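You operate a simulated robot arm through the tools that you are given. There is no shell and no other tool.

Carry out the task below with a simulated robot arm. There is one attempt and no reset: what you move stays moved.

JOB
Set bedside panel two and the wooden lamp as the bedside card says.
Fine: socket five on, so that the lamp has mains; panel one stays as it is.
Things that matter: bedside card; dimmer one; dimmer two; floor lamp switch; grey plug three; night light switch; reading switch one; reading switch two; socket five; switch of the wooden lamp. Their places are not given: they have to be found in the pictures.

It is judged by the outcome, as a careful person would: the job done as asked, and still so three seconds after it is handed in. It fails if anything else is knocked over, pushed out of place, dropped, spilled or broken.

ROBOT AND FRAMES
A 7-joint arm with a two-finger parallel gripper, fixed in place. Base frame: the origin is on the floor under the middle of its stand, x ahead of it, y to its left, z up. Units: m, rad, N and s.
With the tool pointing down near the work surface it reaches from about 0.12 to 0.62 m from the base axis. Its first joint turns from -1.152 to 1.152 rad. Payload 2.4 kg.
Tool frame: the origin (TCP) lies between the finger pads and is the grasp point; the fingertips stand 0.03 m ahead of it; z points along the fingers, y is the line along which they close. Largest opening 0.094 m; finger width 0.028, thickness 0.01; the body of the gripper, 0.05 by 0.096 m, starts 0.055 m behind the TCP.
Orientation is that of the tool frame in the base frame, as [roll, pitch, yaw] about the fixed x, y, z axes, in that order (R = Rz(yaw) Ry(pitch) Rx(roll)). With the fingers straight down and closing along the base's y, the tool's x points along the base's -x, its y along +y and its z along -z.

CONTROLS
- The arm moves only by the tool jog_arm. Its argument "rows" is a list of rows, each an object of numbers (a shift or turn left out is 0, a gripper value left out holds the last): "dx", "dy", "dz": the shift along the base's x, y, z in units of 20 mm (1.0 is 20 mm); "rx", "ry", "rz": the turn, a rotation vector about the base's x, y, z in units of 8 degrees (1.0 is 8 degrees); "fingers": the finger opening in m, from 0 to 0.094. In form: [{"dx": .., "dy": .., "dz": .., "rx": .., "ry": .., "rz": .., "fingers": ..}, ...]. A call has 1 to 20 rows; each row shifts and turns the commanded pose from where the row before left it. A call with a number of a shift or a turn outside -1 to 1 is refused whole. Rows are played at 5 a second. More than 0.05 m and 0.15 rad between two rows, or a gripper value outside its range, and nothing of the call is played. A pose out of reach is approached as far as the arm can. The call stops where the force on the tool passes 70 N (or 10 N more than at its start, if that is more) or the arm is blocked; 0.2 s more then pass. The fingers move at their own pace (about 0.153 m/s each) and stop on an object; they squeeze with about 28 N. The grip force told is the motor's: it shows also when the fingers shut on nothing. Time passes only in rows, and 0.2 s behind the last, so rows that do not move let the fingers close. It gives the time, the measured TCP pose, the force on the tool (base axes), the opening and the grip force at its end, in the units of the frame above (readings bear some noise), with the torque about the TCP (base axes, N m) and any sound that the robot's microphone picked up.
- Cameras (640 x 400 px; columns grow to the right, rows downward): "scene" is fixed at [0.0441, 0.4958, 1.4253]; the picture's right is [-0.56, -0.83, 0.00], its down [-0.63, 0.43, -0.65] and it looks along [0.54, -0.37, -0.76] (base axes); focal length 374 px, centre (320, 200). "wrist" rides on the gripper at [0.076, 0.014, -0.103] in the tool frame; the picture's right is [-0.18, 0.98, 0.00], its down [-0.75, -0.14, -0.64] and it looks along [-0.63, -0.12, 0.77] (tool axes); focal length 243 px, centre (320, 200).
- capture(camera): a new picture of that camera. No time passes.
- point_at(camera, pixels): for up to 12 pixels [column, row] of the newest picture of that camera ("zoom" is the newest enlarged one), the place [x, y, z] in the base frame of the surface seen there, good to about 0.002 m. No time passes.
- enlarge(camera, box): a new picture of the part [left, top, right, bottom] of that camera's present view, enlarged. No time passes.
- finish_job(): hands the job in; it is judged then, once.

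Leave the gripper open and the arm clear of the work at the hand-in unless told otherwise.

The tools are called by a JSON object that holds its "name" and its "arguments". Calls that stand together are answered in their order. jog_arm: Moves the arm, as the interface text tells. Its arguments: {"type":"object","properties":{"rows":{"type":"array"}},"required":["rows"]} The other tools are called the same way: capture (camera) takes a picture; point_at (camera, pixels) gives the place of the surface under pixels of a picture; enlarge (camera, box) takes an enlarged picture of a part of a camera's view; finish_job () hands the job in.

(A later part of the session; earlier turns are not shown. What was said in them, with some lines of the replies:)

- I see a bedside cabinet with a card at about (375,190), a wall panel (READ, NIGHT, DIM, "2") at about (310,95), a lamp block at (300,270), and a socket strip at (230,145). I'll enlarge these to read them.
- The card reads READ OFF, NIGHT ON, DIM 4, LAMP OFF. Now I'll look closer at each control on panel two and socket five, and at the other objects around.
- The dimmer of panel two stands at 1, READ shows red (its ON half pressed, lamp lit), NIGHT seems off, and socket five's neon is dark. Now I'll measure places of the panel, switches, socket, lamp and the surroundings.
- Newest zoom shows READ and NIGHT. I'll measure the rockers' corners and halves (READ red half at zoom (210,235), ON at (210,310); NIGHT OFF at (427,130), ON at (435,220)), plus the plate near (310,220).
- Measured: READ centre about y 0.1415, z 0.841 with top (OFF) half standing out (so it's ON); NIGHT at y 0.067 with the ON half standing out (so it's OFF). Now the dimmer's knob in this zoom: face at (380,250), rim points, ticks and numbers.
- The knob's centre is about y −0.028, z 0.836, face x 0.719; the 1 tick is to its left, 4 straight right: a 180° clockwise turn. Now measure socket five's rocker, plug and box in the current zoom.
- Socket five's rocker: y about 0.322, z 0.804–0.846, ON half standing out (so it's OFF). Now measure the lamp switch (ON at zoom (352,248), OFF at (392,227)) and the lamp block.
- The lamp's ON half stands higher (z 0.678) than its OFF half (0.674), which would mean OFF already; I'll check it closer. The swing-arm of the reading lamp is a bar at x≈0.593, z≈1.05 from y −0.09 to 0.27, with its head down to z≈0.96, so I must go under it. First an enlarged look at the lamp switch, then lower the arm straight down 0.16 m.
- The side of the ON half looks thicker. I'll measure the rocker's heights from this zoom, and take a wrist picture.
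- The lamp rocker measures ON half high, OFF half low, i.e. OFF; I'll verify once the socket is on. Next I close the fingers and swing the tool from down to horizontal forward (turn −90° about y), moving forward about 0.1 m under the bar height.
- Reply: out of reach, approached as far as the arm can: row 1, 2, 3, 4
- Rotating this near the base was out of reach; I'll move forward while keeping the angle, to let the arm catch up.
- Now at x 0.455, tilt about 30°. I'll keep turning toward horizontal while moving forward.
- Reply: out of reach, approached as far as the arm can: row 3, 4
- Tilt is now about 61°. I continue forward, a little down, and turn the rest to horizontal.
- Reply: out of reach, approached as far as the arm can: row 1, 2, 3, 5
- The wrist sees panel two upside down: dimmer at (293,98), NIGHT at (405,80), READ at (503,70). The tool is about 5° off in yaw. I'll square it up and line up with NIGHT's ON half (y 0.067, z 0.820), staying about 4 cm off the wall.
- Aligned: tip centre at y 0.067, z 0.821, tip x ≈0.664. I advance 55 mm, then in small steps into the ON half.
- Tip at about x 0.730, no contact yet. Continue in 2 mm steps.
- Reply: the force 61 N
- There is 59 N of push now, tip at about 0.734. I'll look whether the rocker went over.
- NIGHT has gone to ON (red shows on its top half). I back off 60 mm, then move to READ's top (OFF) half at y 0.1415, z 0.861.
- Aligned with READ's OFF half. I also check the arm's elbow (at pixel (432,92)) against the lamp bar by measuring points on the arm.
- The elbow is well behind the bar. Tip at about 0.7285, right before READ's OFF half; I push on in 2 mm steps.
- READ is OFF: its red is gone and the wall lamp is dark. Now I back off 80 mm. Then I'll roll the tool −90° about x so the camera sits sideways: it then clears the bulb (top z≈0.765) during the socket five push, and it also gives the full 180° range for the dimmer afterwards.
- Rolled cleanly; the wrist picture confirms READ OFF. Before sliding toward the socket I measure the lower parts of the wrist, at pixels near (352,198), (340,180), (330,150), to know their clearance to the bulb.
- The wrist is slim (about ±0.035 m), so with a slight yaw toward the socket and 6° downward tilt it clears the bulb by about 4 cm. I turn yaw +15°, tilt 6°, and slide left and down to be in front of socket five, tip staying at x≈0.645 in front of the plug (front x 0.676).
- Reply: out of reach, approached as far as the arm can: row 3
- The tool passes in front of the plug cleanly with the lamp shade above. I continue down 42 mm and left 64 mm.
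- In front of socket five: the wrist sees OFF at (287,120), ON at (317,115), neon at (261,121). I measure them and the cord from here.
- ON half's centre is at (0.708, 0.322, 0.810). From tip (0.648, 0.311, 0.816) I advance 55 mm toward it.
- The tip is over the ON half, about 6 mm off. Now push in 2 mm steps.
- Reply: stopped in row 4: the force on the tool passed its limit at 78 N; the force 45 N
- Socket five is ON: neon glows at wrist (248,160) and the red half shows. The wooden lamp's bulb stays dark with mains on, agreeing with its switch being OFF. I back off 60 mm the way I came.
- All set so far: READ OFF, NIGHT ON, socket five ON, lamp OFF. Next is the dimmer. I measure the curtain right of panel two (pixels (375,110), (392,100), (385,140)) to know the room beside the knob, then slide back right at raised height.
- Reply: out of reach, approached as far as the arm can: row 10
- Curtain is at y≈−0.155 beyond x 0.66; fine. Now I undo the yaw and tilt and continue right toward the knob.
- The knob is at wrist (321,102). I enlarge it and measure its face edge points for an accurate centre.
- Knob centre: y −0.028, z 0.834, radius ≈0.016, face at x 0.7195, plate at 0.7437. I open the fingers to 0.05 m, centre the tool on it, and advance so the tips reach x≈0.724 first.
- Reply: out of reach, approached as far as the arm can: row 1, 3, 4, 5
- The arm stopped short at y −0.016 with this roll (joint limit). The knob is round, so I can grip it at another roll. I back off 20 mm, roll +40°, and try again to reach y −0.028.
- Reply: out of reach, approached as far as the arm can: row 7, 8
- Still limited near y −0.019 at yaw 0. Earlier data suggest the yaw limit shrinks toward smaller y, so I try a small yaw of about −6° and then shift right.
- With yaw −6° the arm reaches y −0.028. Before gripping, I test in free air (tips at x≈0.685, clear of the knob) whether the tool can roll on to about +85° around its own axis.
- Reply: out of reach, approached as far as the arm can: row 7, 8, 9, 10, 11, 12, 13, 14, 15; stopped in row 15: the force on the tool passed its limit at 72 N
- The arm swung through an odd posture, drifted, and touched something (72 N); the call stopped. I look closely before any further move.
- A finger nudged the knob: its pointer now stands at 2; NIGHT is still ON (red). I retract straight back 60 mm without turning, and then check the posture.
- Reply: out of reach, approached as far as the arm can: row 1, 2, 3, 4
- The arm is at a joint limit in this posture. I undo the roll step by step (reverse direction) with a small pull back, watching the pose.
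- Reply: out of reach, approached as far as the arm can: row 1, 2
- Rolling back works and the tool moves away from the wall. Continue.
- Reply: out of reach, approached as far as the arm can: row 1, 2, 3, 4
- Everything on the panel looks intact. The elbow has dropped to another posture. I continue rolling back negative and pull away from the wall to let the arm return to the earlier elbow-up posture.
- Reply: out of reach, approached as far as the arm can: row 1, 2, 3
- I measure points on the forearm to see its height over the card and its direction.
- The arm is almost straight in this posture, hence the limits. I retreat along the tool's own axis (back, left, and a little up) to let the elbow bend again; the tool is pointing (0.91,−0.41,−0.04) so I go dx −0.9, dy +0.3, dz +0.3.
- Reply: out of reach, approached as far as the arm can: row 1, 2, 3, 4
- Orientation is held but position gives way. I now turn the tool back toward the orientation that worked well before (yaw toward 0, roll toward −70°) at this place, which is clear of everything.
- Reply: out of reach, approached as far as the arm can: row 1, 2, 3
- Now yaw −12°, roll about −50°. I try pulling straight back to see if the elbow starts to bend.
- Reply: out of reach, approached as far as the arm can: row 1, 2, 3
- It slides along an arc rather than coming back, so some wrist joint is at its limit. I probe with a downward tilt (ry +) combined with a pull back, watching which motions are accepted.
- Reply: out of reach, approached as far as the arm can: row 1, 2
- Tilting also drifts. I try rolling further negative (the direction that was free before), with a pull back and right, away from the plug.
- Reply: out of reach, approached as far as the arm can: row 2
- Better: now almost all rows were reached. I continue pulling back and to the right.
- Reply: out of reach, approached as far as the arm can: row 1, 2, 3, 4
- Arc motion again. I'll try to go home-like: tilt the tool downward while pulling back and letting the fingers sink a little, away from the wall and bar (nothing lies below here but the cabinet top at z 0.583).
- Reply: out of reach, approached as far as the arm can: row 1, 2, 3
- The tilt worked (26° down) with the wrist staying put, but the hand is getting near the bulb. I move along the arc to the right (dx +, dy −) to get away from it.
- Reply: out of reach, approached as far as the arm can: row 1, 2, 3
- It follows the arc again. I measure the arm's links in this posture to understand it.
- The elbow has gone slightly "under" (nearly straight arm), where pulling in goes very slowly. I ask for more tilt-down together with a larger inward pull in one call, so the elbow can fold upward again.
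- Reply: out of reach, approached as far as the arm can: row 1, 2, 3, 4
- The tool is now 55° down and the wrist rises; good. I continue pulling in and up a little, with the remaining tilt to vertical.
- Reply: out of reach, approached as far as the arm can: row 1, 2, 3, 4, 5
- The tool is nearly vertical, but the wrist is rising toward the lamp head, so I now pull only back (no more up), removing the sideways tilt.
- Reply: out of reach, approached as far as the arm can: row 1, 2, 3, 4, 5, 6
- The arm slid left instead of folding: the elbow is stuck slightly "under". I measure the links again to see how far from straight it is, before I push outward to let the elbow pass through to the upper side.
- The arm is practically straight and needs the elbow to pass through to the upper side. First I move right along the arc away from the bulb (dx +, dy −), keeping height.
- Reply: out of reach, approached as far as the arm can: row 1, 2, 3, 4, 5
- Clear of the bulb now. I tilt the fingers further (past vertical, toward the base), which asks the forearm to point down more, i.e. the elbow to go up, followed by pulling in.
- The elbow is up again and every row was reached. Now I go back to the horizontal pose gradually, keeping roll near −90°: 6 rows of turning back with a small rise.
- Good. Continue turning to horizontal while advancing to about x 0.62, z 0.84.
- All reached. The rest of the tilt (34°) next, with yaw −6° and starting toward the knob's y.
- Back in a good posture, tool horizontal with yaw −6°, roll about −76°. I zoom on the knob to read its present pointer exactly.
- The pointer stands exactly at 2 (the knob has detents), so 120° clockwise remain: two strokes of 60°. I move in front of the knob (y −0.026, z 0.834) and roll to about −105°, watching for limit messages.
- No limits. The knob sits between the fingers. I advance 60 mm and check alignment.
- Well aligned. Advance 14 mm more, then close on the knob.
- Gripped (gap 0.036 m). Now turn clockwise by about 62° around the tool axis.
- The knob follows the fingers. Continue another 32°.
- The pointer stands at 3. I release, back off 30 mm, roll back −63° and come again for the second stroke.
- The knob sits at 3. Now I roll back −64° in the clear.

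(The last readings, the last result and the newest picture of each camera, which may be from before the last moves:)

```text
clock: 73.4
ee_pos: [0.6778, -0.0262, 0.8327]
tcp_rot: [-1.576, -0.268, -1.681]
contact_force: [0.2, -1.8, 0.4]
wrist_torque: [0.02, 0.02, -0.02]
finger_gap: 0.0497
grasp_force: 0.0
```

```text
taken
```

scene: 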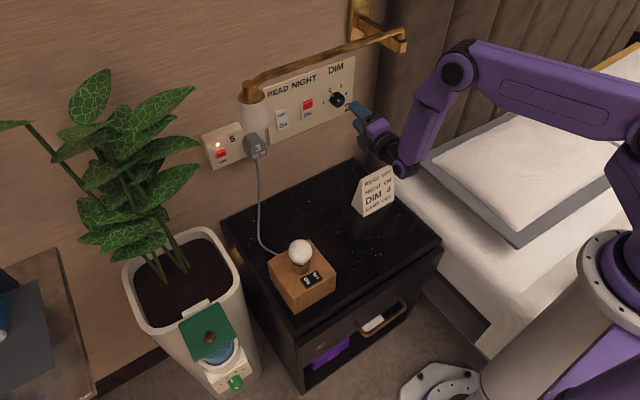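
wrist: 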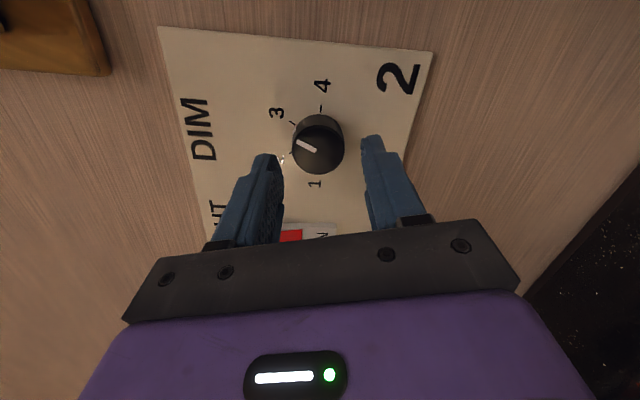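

Pointer toward 3, tool back at roll −105°. Advance 29 mm and grip again.

{"name": "jog_arm", "arguments": {"rows": [{"dx": 0.75, "dz": 0.06}, {"dx": 0.72}, {"dx": 0}, {"fingers": 0.0}, {"dx": 0}, {"dx": 0}]}}

{"name": "jog_arm", "arguments": {"rows": [{"rx": 0.994, "ry": -0.11}, {"rx": 0.994, "ry": -0.11}, {"rx": 0.994, "ry": -0.11}, {"rx": 0.994, "ry": -0.11}, {"dx": 0}]}}

{"name": "enlarge", "arguments": {"camera": "scene", "box": [300, 70, 400, 140]}}

```text
clock: 74.8
ee_pos: [0.7069, -0.0239, 0.8346]
tcp_rot: [-1.576, -0.264, -1.68]
contact_force: [5.2, 0.6, -4.2]
wrist_torque: [-0.01, 0.08, 0.16]
finger_gap: 0.0364
grasp_force: 45.1
```

```text
clock: 76.0
ee_pos: [0.7053, -0.0249, 0.8337]
tcp_rot: [-1.573, 0.297, -1.684]
contact_force: [5.2, -0.8, -1.6]
wrist_torque: [-0.01, 0.25, -0.58]
finger_gap: 0.036
grasp_force: 45.1
```

```text
5.71 times, centred on (350, 105) of scene
```

zoom: 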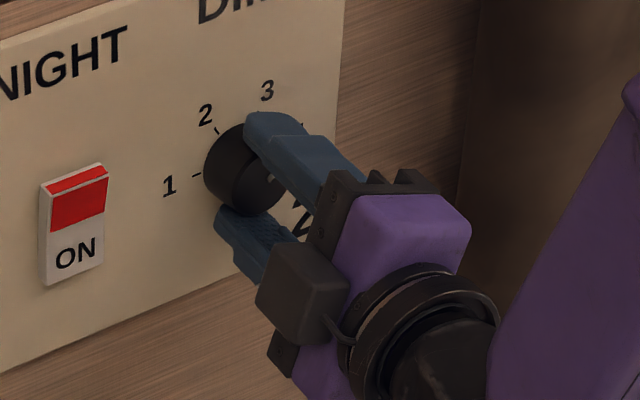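

Turning on: another 30° toward 4.

{"name": "jog_arm", "arguments": {"rows": [{"rx": 0.994, "ry": -0.11}, {"rx": 0.994, "ry": -0.11}, {"rx": 0.994, "ry": -0.11}, {"rx": 0.8, "ry": -0.09}, {"dx": 0}]}}

{"name": "enlarge", "arguments": {"camera": "scene", "box": [300, 70, 400, 140]}}

{"name": "capture", "arguments": {"camera": "wrist"}}

```text
clock: 77.2
ee_pos: [0.7069, -0.0251, 0.8332]
tcp_rot: [-1.573, 0.829, -1.68]
contact_force: [-0.3, -3.4, -0.5]
wrist_torque: [0.04, 0.95, 0.12]
finger_gap: 0.0366
grasp_force: 44.8
```

```text
5.71 times, centred on (350, 105) of scene
```

zoom: 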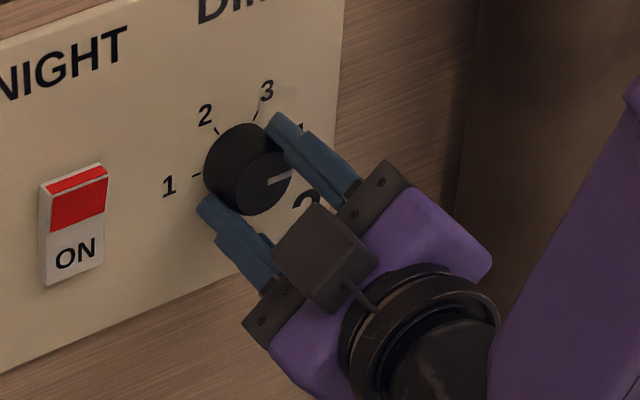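

```text
taken
```

wrist: 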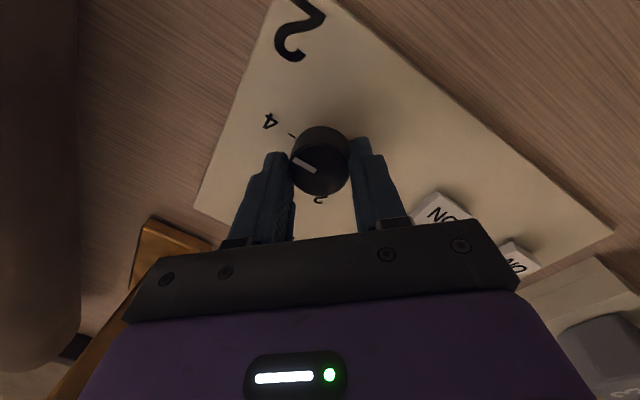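

The pointer is at 4. I release and back off 35 mm, then check it.

{"name": "jog_arm", "arguments": {"rows": [{"fingers": 0.05}, {"dx": 0}, {"dx": -0.75}, {"dx": -1}, {"dx": 0}]}}

{"name": "enlarge", "arguments": {"camera": "scene", "box": [315, 80, 355, 115]}}

{"name": "capture", "arguments": {"camera": "wrist"}}

```text
clock: 78.4
ee_pos: [0.6708, -0.0249, 0.8342]
tcp_rot: [-1.571, 0.825, -1.681]
contact_force: [-0.1, 0.4, -0.1]
wrist_torque: [0.01, 0.02, -0.03]
finger_gap: 0.0498
grasp_force: 0.1
```

```text
11.43 times, centred on (335, 98) of scene
```

zoom: 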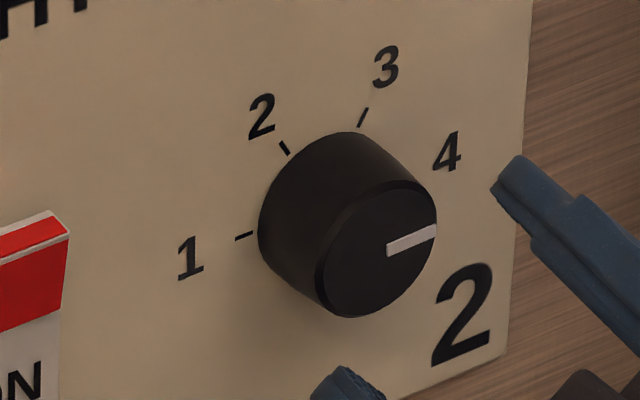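

```text
taken
```

wrist: 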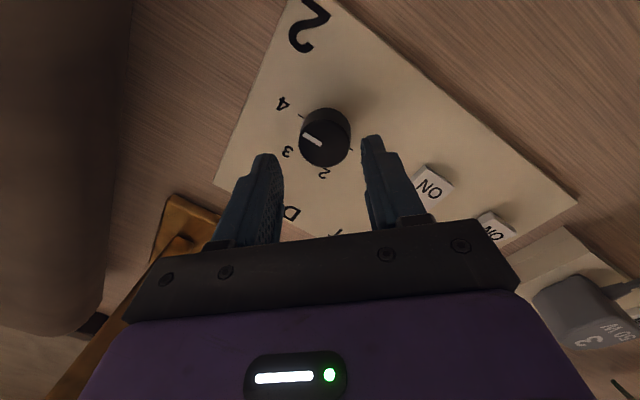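

The dimmer stands at 4. Now I retreat: roll back a little and pull away left-back, the way I came.

{"name": "jog_arm", "arguments": {"rows": [{"rx": -0.994, "ry": 0.11, "dx": -0.6, "dy": 0.5}, {"rx": -0.994, "ry": 0.11, "dx": -0.6, "dy": 0.7}, {"rx": -0.994, "ry": 0.11, "dx": -0.6, "dy": 0.8}, {"rx": -0.994, "ry": 0.11, "dx": -0.6, "dy": 0.8}, {"dx": -0.5, "dy": 0.7}, {"dy": 0.6}, {"dx": 0}]}}

{"name": "capture", "arguments": {"camera": "scene"}}

```text
clock: 80.0
ee_pos: [0.6143, 0.056, 0.8346]
tcp_rot: [-1.576, 0.267, -1.681]
contact_force: [-0.1, -0.5, -0.1]
wrist_torque: [0.0, 0.03, -0.04]
finger_gap: 0.05
grasp_force: 0.1
```

```text
taken
```

scene: 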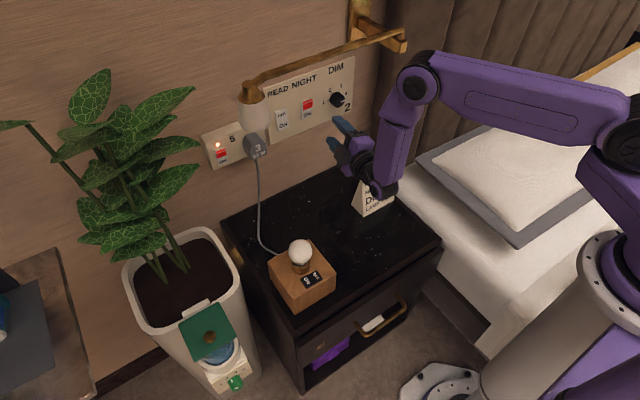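

Now tilt the tool down while pulling back, the reverse of the approach.

{"name": "jog_arm", "arguments": {"rows": [{"ry": 1, "dx": -0.5, "dz": -0.2, "dy": 0.4}, {"ry": 1, "dx": -0.6, "dz": -0.3, "dy": 0.4}, {"ry": 1, "dx": -0.6, "dz": -0.3, "dy": 0.4}, {"ry": 1, "dx": -0.7, "dz": -0.3, "dy": 0.4}, {"ry": 1, "dx": -0.8, "dz": -0.3, "dy": 0.4}, {"ry": 1, "dx": -0.8, "dz": -0.3}, {"ry": 1, "dx": -0.8, "dz": -0.3}, {"ry": 1, "dx": -0.8, "dz": -0.3}, {"dx": 0}]}}

{"name": "capture", "arguments": {"camera": "scene"}}

```text
clock: 82.0
ee_pos: [0.5018, 0.0966, 0.7878]
tcp_rot: [-2.682, 0.021, -1.859]
contact_force: [0.7, -0.2, 0.0]
wrist_torque: [0.0, -0.02, 0.01]
finger_gap: 0.0502
grasp_force: 0.0
```

```text
taken
```

scene: 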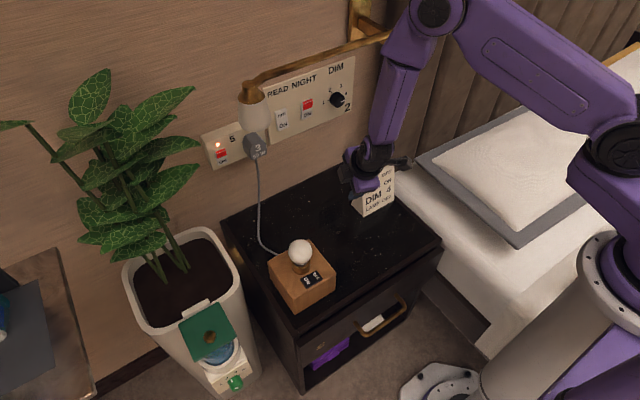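

Now back and up, to a clear place above the cabinet's front.

{"name": "jog_arm", "arguments": {"rows": [{"ry": 1, "dx": -0.8, "dz": 0.6}, {"ry": 1, "dx": -0.8, "dz": 0.8}, {"ry": 0.8, "dx": -0.8, "dz": 1}, {"dx": -0.6, "dz": 1}, {"dx": -0.6, "dz": 1}, {"dx": -0.5, "dz": 1}, {"dx": -0.5, "dz": 1}, {"dz": 1}, {"dz": 1}, {"dz": 1}, {"dx": 0}]}}

{"name": "capture", "arguments": {"camera": "scene"}}

{"name": "capture", "arguments": {"camera": "wrist"}}

```text
clock: 84.4
ee_pos: [0.4242, 0.0902, 0.9615]
tcp_rot: [-2.965, -0.09, -1.856]
contact_force: [0.6, 0.4, 0.2]
wrist_torque: [-0.03, -0.01, -0.01]
finger_gap: 0.05
grasp_force: 0.1
out of reach, approached as far as the arm can: row 2, 3
```

```text
taken
```

scene: 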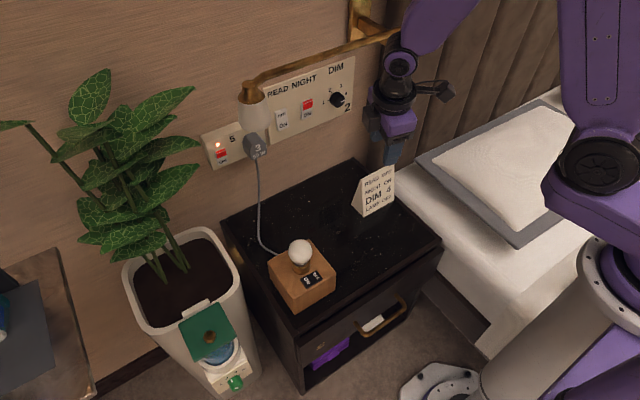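

```text
taken
```

wrist: 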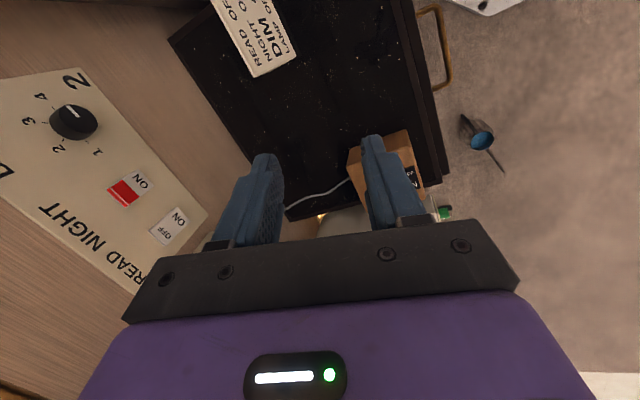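

Panel two and the card are intact. I see an item on the floor at wrist (480,140); I enlarge that and the final state of panel, socket and lamp.

{"name": "enlarge", "arguments": {"camera": "wrist", "box": [430, 90, 530, 180]}}

{"name": "enlarge", "arguments": {"camera": "scene", "box": [195, 50, 365, 175]}}

{"name": "enlarge", "arguments": {"camera": "scene", "box": [210, 200, 345, 315]}}

{"name": "point_at", "arguments": {"camera": "wrist", "pixels": [[480, 140], [467, 122], [500, 165], [445, 210], [322, 215]]}}

```text
4.44 times, centred on (480, 135) of wrist
```

zoom: 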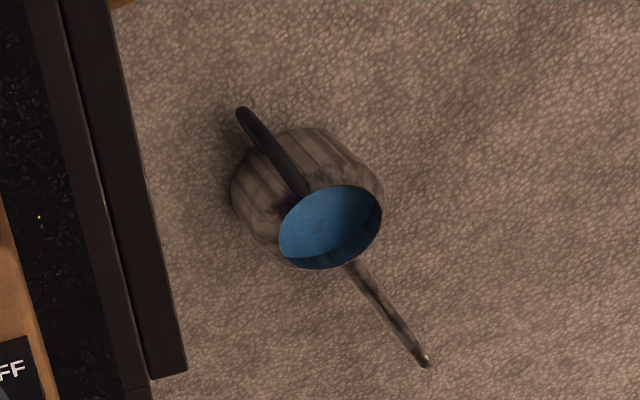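

```text
3.20 times, centred on (280, 112) of scene
```

zoom: 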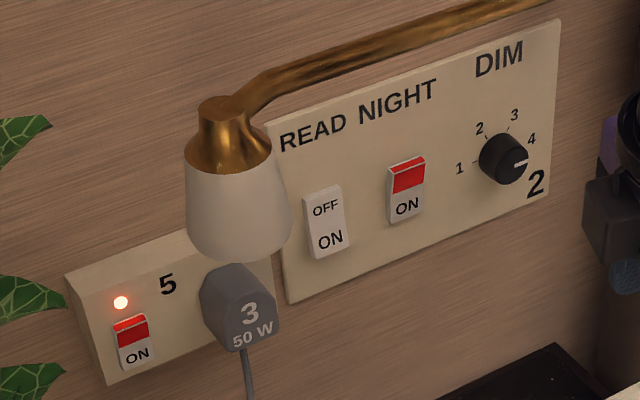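

```text
3.48 times, centred on (278, 258) of scene
```

zoom: 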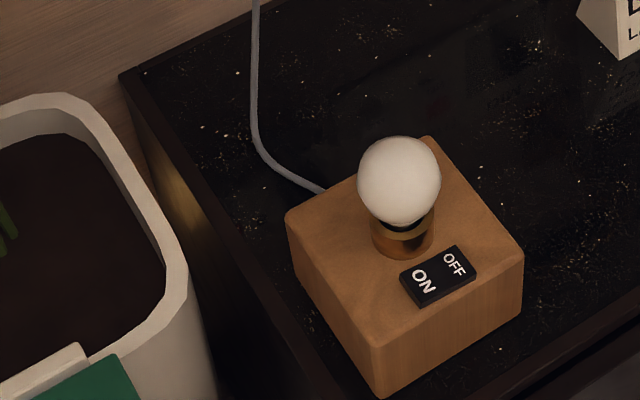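

```text
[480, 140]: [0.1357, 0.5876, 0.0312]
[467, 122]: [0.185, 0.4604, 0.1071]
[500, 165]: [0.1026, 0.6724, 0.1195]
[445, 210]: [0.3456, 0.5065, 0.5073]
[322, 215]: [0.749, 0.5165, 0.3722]
```

The floor item is a watering can standing upright, untouched. Panel two reads READ OFF, NIGHT ON, DIM 4; socket five ON with its neon lit; the wooden lamp's switch is OFF (ON half raised) and its bulb dark; card and lamp arm are in place. I open the gripper fully and rise a little to a clear spot.

{"name": "jog_arm", "arguments": {"rows": [{"dz": 1, "dx": -0.5, "fingers": 0.094}, {"dz": 1, "dx": -0.5}, {"dz": 1, "dx": -0.5}, {"dx": 0}, {"dx": 0}]}}

{"name": "capture", "arguments": {"camera": "scene"}}

{"name": "enlarge", "arguments": {"camera": "scene", "box": [295, 260, 325, 290]}}

```text
clock: 85.6
ee_pos: [0.3939, 0.0904, 1.0205]
tcp_rot: [-2.965, -0.091, -1.856]
contact_force: [0.0, -0.2, 0.0]
wrist_torque: [0.01, -0.04, -0.02]
finger_gap: 0.0939
grasp_force: 0.0
```

```text
taken
```

scene: 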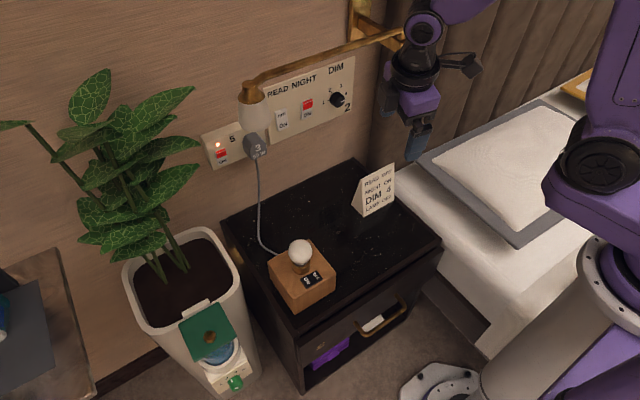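

```text
13.33 times, centred on (310, 275) of scene
```

zoom: 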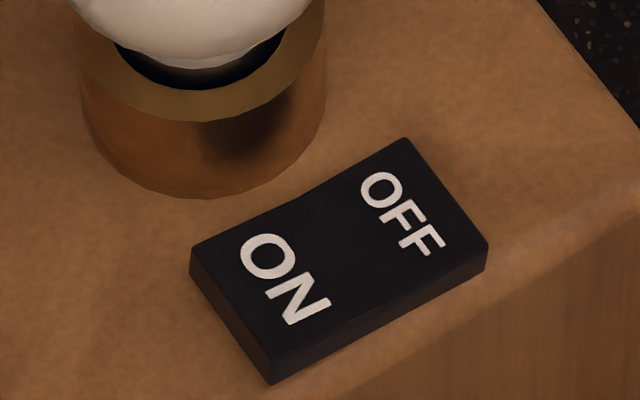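

The card's settings are all in place:
- **Panel two:** READ OFF, NIGHT ON, dimmer at 4.
- **Socket five:** ON.
- **Wooden lamp:** OFF. It was already off, so I did not touch its switch.

Panel one was not touched. The gripper is open and the arm is clear, so I hand the job in.

{"name": "finish_job", "arguments": {}}

```text
The job is handed in.
```

The bedside card's settings are in place and the job is handed in. I checked each one in the last pictures; no verdict on the job has come back.

| Item | Card or request | Final state |
|---|---|---|
| Panel two, reading switch | OFF | OFF; the wall lamp went dark when I pressed it |
| Panel two, night light switch | ON | ON; a warm glow shows low on the wall |
| Panel two, dimmer | 4 | 4; it started at 1 |
| Socket five | on | ON; its indicator light is lit |
| Wooden lamp | OFF | OFF; it was already off, so I left its switch alone. The bulb stays dark with mains on |

- **Unplanned contact:** while I was testing how far the tool could roll in front of the dimmer, the arm drifted. A finger touched the knob, and the arm stopped at 72 N. It moved the dimmer from 1 to 2, and I then turned it on to 4. I saw no damage, and nothing else looked moved.
- **Panel one:** I never saw it in the pictures and did not touch it.
- **Arm:** it is clear of the work with the gripper fully open.
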